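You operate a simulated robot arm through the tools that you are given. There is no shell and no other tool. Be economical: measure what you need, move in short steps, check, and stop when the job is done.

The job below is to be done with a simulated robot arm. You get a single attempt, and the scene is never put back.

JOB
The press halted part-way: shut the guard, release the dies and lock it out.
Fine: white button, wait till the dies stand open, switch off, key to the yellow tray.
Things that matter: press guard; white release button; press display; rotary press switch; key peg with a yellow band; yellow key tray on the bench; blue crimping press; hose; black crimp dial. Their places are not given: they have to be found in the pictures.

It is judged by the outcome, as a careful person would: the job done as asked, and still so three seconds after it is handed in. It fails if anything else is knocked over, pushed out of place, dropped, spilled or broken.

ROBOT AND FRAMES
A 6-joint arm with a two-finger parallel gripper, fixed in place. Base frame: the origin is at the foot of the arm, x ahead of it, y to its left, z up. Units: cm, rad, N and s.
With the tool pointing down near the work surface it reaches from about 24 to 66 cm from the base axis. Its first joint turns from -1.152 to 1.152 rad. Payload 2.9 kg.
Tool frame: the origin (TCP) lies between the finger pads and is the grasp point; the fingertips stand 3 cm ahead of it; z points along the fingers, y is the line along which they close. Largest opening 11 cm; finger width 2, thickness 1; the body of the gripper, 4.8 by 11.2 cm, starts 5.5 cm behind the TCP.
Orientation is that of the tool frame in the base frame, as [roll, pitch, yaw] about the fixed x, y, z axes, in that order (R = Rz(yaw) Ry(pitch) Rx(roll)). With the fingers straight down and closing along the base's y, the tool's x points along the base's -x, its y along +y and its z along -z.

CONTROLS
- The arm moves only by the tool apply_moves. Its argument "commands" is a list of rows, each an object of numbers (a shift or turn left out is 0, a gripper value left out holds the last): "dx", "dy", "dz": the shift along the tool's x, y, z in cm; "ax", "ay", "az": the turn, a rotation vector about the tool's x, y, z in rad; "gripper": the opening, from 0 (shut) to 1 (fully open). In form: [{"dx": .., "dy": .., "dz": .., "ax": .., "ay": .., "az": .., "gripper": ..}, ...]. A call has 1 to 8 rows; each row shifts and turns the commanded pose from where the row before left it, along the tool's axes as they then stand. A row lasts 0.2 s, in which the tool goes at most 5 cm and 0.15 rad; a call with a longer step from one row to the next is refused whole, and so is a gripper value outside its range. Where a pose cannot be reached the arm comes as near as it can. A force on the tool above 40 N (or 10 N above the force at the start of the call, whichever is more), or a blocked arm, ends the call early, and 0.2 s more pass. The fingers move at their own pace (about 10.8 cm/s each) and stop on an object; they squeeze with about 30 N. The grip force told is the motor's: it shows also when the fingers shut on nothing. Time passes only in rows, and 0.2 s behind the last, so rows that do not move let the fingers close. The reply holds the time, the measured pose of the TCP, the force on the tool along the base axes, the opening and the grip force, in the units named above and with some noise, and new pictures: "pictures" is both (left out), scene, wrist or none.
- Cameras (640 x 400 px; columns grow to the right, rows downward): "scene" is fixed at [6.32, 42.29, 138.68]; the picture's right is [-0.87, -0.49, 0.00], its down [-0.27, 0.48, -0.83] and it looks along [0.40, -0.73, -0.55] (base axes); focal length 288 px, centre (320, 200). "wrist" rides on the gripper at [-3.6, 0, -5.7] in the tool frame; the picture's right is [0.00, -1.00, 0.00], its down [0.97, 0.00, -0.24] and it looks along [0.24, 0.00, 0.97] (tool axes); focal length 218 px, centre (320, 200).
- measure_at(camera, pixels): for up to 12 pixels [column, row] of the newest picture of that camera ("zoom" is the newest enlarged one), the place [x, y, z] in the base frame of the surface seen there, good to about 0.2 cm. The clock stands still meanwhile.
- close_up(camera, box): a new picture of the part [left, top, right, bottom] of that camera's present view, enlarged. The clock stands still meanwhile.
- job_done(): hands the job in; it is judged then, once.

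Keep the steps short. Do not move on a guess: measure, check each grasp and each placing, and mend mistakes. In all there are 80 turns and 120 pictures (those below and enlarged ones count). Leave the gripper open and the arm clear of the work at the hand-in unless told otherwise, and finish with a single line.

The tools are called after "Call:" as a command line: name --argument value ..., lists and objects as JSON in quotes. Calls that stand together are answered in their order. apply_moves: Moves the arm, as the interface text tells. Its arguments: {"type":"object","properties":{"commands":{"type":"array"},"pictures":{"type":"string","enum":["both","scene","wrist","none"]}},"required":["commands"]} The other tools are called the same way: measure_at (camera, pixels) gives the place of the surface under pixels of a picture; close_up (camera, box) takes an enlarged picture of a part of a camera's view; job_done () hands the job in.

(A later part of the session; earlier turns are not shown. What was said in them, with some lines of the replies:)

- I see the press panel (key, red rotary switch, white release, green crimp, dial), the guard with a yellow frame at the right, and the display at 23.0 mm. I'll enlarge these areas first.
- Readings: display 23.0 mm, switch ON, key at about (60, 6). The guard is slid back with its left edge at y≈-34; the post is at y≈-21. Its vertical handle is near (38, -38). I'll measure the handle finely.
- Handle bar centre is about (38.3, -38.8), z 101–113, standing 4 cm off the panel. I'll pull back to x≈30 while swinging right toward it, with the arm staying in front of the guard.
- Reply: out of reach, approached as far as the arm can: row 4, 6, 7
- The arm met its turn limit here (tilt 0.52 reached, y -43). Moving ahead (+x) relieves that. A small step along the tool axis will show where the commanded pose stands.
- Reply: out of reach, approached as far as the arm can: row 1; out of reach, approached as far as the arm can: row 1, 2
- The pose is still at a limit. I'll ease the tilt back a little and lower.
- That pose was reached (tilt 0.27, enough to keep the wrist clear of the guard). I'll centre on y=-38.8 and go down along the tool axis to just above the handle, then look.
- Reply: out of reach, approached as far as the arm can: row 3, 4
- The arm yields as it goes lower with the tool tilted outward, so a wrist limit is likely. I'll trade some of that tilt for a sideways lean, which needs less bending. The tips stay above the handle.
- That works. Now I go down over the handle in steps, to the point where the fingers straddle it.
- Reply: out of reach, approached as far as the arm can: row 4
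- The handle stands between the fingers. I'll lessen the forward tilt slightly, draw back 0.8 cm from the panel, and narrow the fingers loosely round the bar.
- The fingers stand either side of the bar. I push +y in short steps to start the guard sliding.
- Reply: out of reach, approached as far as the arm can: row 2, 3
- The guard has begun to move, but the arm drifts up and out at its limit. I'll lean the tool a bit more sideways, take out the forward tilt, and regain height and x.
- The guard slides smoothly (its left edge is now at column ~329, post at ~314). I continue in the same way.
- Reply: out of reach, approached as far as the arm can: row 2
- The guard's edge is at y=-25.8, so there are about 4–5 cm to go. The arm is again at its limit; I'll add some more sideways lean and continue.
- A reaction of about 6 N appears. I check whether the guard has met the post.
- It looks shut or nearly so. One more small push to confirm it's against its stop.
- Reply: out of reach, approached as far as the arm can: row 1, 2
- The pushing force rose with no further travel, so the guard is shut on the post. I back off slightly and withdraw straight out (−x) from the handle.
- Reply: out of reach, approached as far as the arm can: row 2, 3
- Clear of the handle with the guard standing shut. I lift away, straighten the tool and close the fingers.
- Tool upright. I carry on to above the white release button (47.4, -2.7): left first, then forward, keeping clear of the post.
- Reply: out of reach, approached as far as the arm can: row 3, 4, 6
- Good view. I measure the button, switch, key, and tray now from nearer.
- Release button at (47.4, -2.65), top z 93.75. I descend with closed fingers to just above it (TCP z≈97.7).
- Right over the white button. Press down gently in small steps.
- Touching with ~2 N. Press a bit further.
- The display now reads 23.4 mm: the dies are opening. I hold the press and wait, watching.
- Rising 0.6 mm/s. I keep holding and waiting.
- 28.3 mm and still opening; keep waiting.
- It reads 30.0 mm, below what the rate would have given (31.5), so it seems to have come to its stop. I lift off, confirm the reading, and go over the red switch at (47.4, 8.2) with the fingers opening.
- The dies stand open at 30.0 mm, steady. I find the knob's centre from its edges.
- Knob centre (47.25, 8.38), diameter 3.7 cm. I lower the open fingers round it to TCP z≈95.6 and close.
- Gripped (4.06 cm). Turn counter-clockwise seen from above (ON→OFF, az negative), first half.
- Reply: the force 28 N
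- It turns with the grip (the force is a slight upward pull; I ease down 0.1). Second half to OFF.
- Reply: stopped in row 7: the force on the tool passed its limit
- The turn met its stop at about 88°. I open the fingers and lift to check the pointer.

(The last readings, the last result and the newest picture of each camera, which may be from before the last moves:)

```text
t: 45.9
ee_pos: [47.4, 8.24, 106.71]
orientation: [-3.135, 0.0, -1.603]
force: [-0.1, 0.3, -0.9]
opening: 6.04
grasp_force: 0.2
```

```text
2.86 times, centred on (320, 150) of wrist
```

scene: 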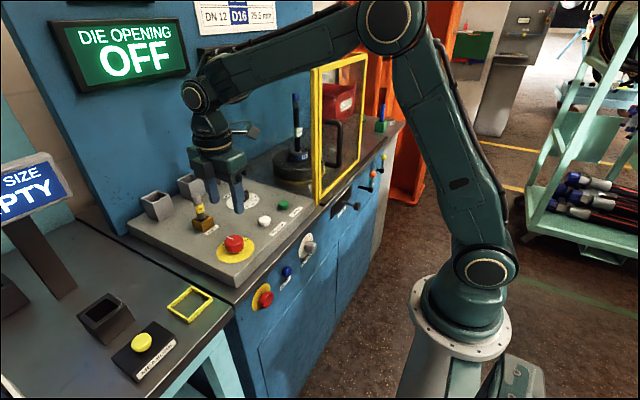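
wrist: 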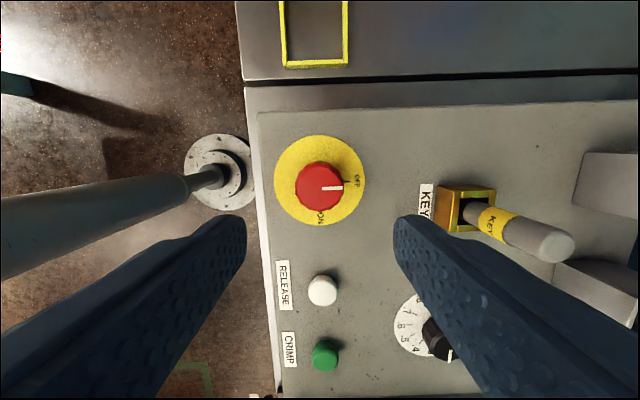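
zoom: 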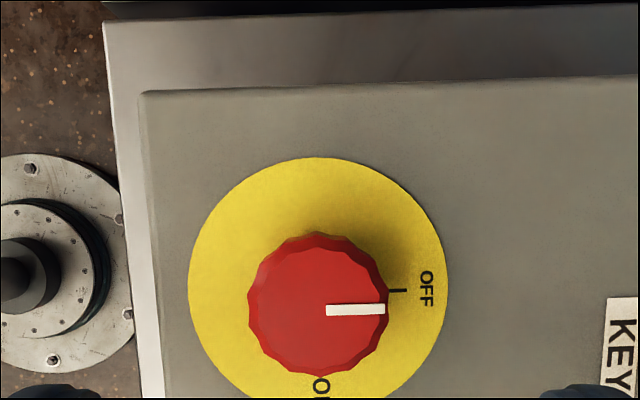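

Display shows OFF, and the pointer is on the OFF mark. Next is the key: I rise, turn the tool back to its upright heading and move near.

Call:
apply_moves --commands '[{"dz": -2, "az": 0.14}, {"dz": -2, "az": 0.14}, {"dz": -2, "az": 0.14}, {"az": 0.14}, {"az": 0.14}, {"az": 0.14}, {"az": 0.14}, {"az": 0.14}]' --pictures "none"

Call:
apply_moves --commands '[{"az": 0.14}, {"az": 0.14}, {"az": 0.138}, {"dx": -3, "dy": -1}, {"dx": -3, "dy": -1}, {"dx": 0}]'

```text
t: 47.6
ee_pos: [47.38, 8.33, 112.91]
orientation: [-3.14, 0.007, -2.726]
force: [-0.1, 0.3, 0.0]
opening: 6.04
grasp_force: 0.2
```

```text
t: 49.0
ee_pos: [53.3, 6.11, 112.77]
orientation: [-3.141, 0.007, 3.141]
force: [-0.7, -0.1, -0.3]
opening: 6.04
grasp_force: 0.1
```

scene: 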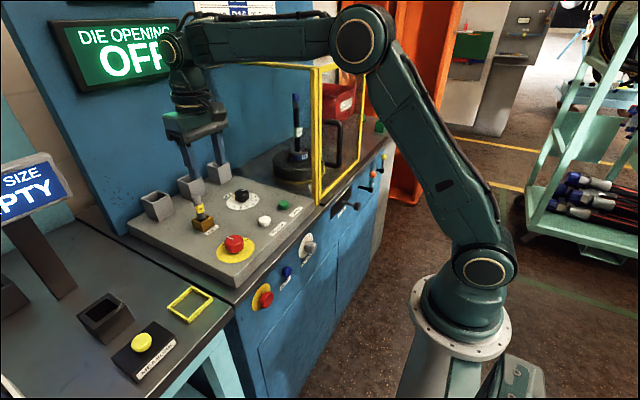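
wrist: 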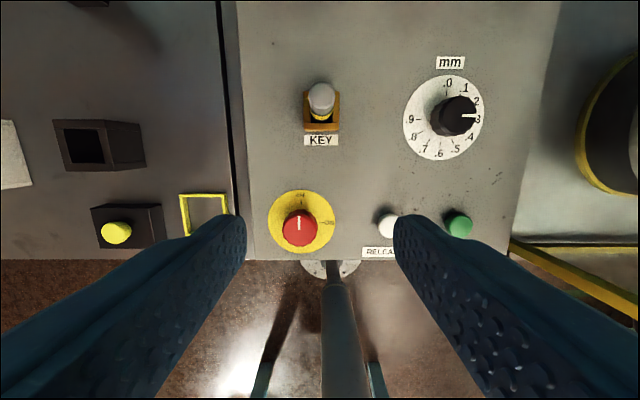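

Call:
close_up --camera "wrist" --box '[280, 70, 360, 150]'

Call:
measure_at --camera "wrist" --pixels '[[321, 90], [310, 95], [332, 95], [321, 85], [321, 102], [320, 113], [306, 95], [338, 95], [320, 128], [306, 122], [337, 122]]'

Call:
close_up --camera "scene" --box '[170, 160, 240, 240]'

```text
5.00 times, centred on (320, 110) of wrist
```

zoom: 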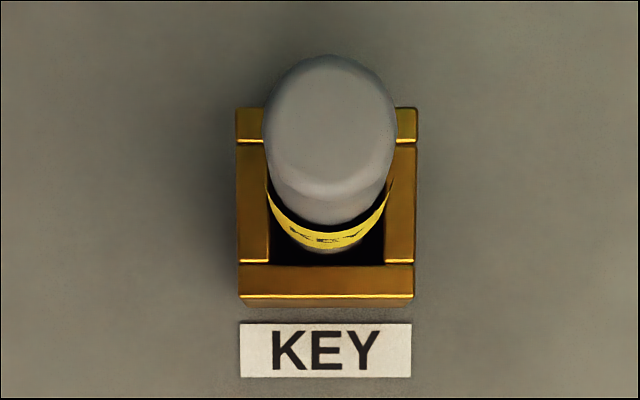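

```text
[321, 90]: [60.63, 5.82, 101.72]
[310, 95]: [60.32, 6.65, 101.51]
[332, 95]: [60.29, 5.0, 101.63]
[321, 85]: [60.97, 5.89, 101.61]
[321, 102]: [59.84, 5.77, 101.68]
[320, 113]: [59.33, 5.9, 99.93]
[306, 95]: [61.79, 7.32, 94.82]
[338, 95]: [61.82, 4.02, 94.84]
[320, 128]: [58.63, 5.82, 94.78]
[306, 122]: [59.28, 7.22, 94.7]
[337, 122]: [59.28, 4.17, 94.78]
```

```text
5.00 times, centred on (205, 200) of scene
```

zoom: 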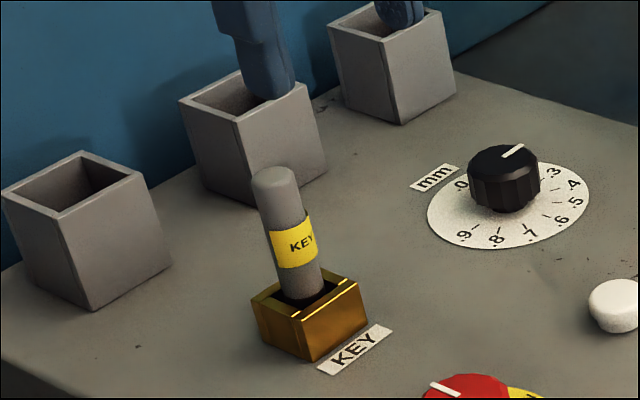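

Key peg centre (60.2, 5.8), 1.9 cm thick, top z 101.7, holder rim z 94.8. I go above it and down so that the tips end at about z 95.6, and close.

Call:
apply_moves --commands '[{"dx": -3.45, "dy": -0.29}, {"dx": -3.45}, {"dz": 3.5}, {"dz": 3.5}, {"dz": 3.5}, {"dz": 3.6}, {"dx": 0}]'

```text
t: 50.6
ee_pos: [60.3, 5.92, 98.79]
orientation: [-3.141, 0.007, 3.141]
force: [-0.2, -0.6, 0.0]
opening: 6.06
grasp_force: 0.0
```

scene: 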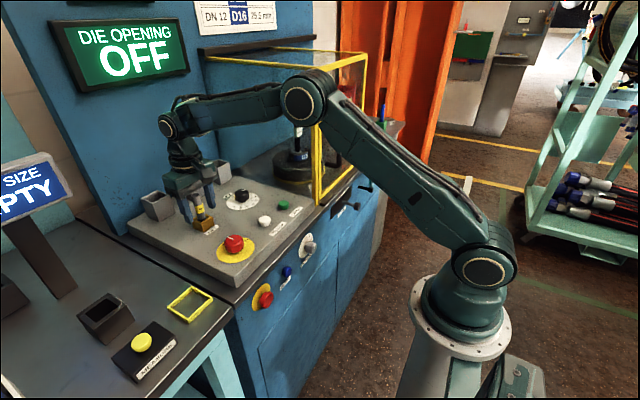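
wrist: 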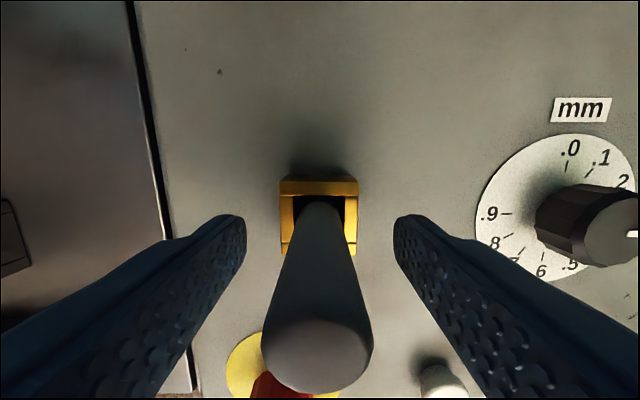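

The peg is centred between the fingers. Close on it.

Call:
apply_moves --commands '[{"gripper": 0.1}, {"gripper": 0.1}, {"dx": 0}]' --pictures "none"

Call:
apply_moves --commands '[{"dz": -1.5}, {"dz": -3}, {"dz": -4}, {"dz": -4}, {"dx": 0}]'

```text
t: 51.5
ee_pos: [60.28, 5.92, 98.84]
orientation: [-3.141, 0.007, 3.141]
force: [0.3, -0.6, 0.0]
opening: 1.89
grasp_force: 30.1
```

```text
t: 52.6
ee_pos: [60.24, 6.06, 111.32]
orientation: [3.141, 0.007, -3.141]
force: [0.8, -0.5, -0.9]
opening: 1.91
grasp_force: 29.9
```

scene: 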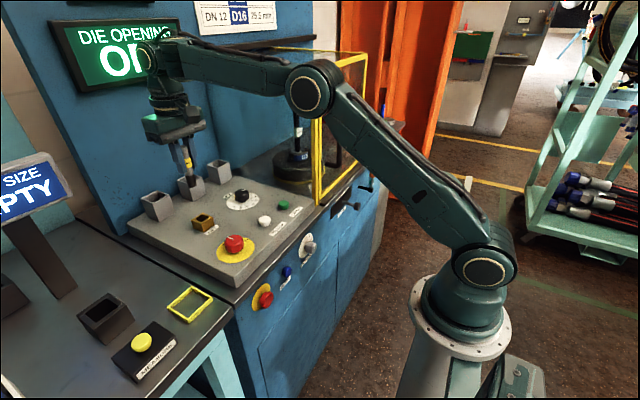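
wrist: 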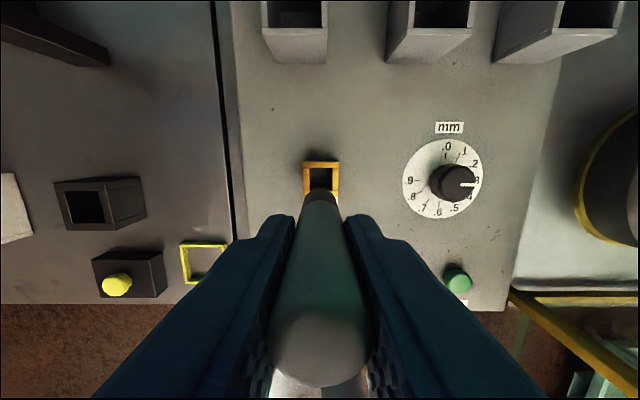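

The key is out and held (opening 1.91). I look at its lower end and at the tray.

Call:
close_up --camera "scene" --box '[160, 120, 224, 200]'

Call:
measure_at --camera "zoom" --pixels '[[320, 290], [325, 310], [322, 325], [318, 250], [310, 200], [330, 335]]'

Call:
close_up --camera "scene" --box '[150, 270, 230, 330]'

Call:
measure_at --camera "zoom" --pixels '[[140, 255], [330, 140], [500, 225], [300, 370], [320, 250], [260, 250], [400, 250]]'

```text
5.00 times, centred on (192, 160) of scene
```

zoom: 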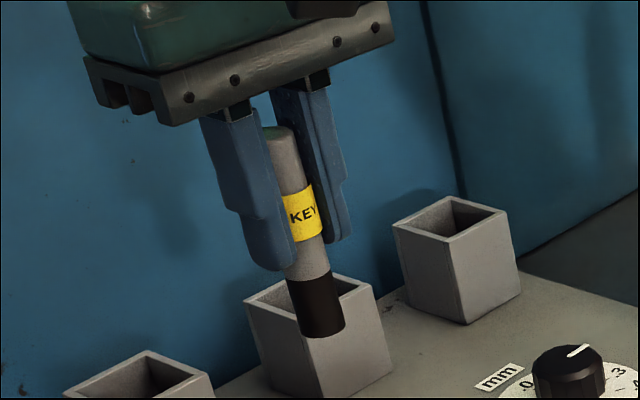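

```text
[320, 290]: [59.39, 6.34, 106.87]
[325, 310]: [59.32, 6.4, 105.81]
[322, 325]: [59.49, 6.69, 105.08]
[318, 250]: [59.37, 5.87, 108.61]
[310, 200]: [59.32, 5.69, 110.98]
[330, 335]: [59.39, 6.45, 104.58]
```

```text
6.67 times, centred on (190, 300) of scene
```

zoom: 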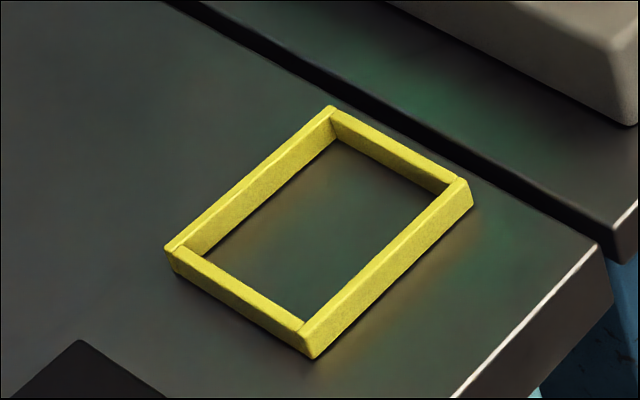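

```text
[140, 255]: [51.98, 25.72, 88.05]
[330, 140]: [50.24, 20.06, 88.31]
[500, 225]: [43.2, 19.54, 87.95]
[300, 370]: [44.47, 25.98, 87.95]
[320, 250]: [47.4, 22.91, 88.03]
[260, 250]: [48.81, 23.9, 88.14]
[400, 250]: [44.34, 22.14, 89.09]
```

Key bottom is 6.86 cm below the TCP; tray floor z 88.05, centre (47.35, 22.2). I check the sign stand and neighbours for clearance.

Call:
measure_at --camera "scene" --pixels '[[70, 195], [45, 155], [20, 200], [70, 290], [105, 300], [140, 342], [10, 290]]'

Call:
apply_moves --commands '[{"dx": 2.58, "dy": 3.23}, {"dx": 2.58, "dy": 3.23}, {"dx": 0}]' --pictures "none"

```text
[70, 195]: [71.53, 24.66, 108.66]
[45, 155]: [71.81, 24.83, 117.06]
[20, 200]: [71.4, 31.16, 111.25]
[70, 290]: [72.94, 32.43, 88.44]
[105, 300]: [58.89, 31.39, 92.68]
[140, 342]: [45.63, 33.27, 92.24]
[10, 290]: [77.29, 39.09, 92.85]
```

```text
t: 53.5
ee_pos: [54.96, 12.37, 111.36]
orientation: [3.141, 0.008, 3.141]
force: [0.4, 0.8, -1.5]
opening: 1.89
grasp_force: 30.3
```

The sign (x≈71) and boxes (y≥31) are well clear. On to above the tray.

Call:
apply_moves --commands '[{"dx": 2.53, "dy": 3.27}, {"dx": 2.53, "dy": 3.27}, {"dx": 2.53, "dy": 3.27}, {"dx": 0, "dz": 4}, {"dx": 0, "dz": 4}, {"dx": 0}]'

```text
t: 54.9
ee_pos: [47.46, 22.24, 103.25]
orientation: [-3.14, 0.007, -3.14]
force: [-0.4, 0.4, -1.0]
opening: 1.87
grasp_force: 30.3
```

scene: 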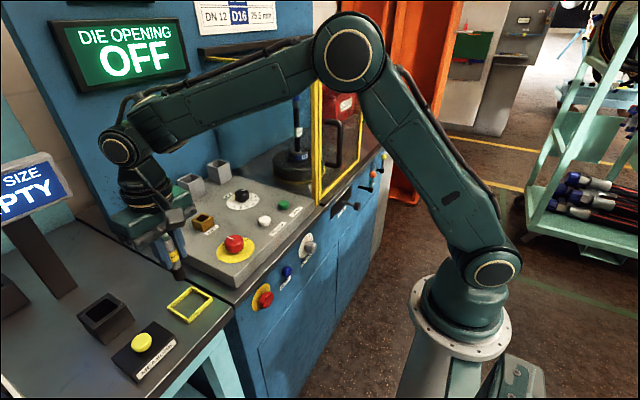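
wrist: 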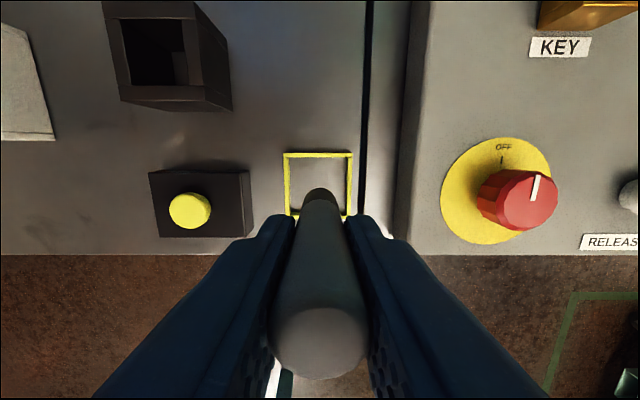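

Over the tray centre. Lower slowly to about z 95.2.

Call:
apply_moves --commands '[{"dz": 3}, {"dz": 3}, {"dz": 1.6}, {"dz": 0.4}, {"dx": 0}]'

```text
t: 56.0
ee_pos: [47.6, 22.27, 95.24]
orientation: [-3.141, 0.007, -3.141]
force: [-0.6, -0.5, -1.2]
opening: 1.89
grasp_force: 30.2
```

scene: 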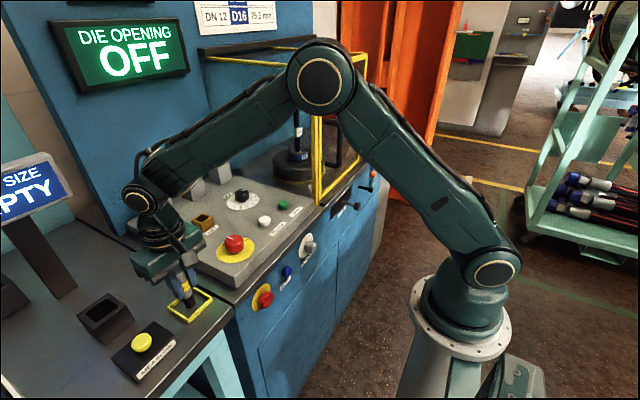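
wrist: 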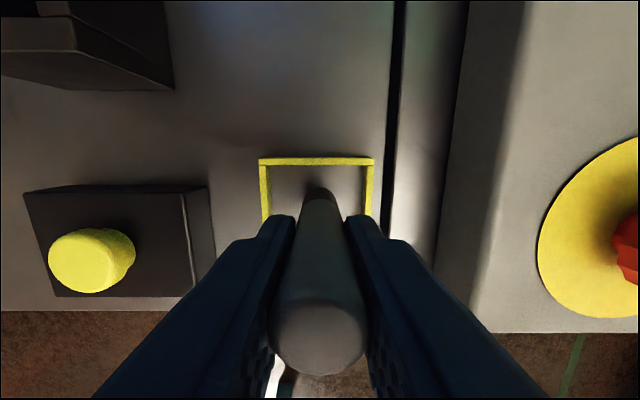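

The key is inside the frame. Small steps down until it touches.

Call:
apply_moves --commands '[{"dz": 0.15}, {"dz": 0.1}, {"dz": 0.05}, {"dx": 0}]' --pictures "none"

Call:
close_up --camera "scene" --box '[150, 260, 230, 330]'

```text
t: 57.0
ee_pos: [47.67, 22.31, 95.14]
orientation: [3.139, 0.01, -3.14]
force: [-1.8, 2.4, 17.7]
opening: 1.9
grasp_force: 30.1
```

```text
5.71 times, centred on (190, 295) of scene
```

zoom: 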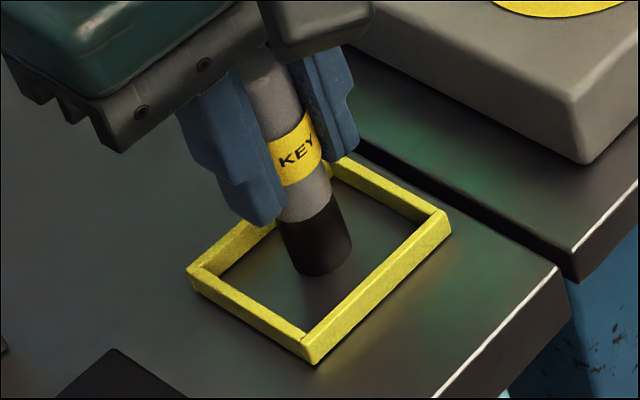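

Contact with the tray floor (≈18 N up). I ease off a touch, then open gradually.

Call:
apply_moves --commands '[{"dz": -0.12}, {"dx": 0}, {"gripper": 0.19}, {"gripper": 0.25}, {"gripper": 0.4}, {"gripper": 0.5}, {"dx": 0}]'

```text
t: 58.6
ee_pos: [47.56, 22.2, 95.04]
orientation: [3.139, 0.007, -3.141]
force: [-0.9, -0.4, 0.8]
opening: 5.52
grasp_force: 0.0
```

scene: 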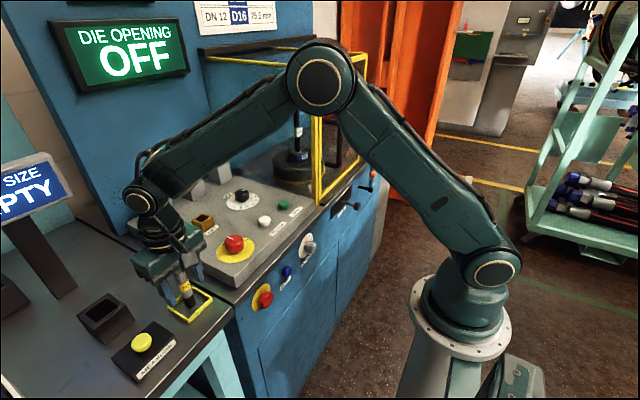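
wrist: 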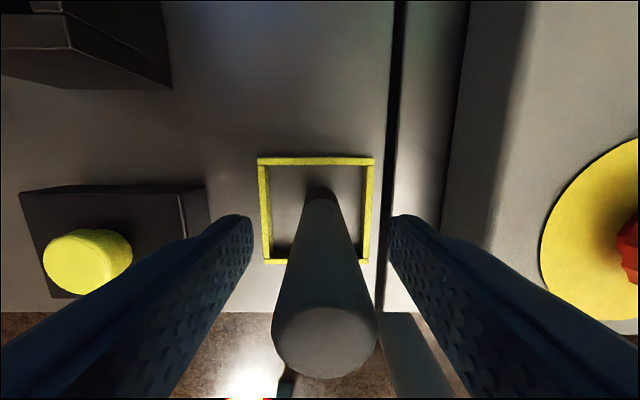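

The key stands on its own in the tray. I lift straight up and clear.

Call:
apply_moves --commands '[{"dz": -1.5}, {"dz": -3}, {"dz": -4}, {"dz": -4}, {"dz": -4}, {"dz": -4, "gripper": 1}, {"dx": 4}, {"dx": 0}]'

Call:
close_up --camera "scene" --box '[130, 150, 350, 330]'

```text
t: 60.5
ee_pos: [43.42, 22.2, 115.47]
orientation: [3.14, 0.006, -3.141]
force: [0.8, 0.4, 0.4]
opening: 11.0
grasp_force: 0.1
```

scene: 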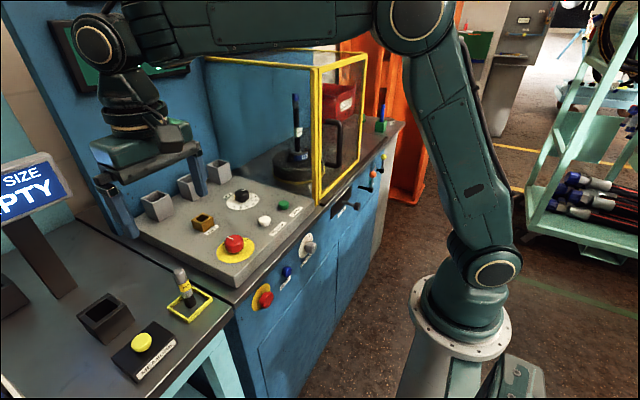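
wrist: 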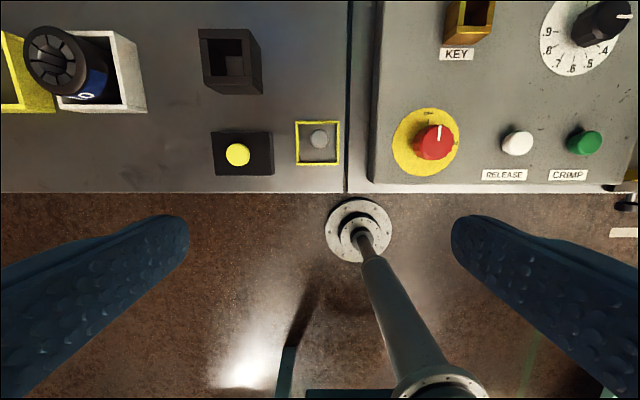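

```text
2.22 times, centred on (240, 240) of scene
```

zoom: 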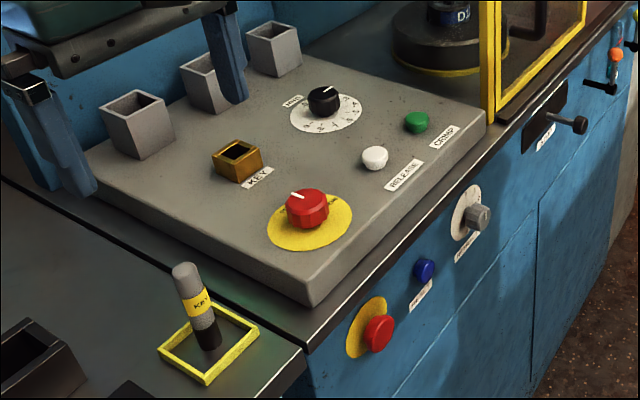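

The key stands upright in the yellow tray, the switch is at OFF, and the guard is still shut. The dial and hose haven't moved, and the gripper is open and clear of the work. I hand the job in.

Call:
job_done

```text
The job is handed in.
```

The guard is shut, the dies stand open at 30.0 mm, the press is switched off, and the key is in the yellow tray.
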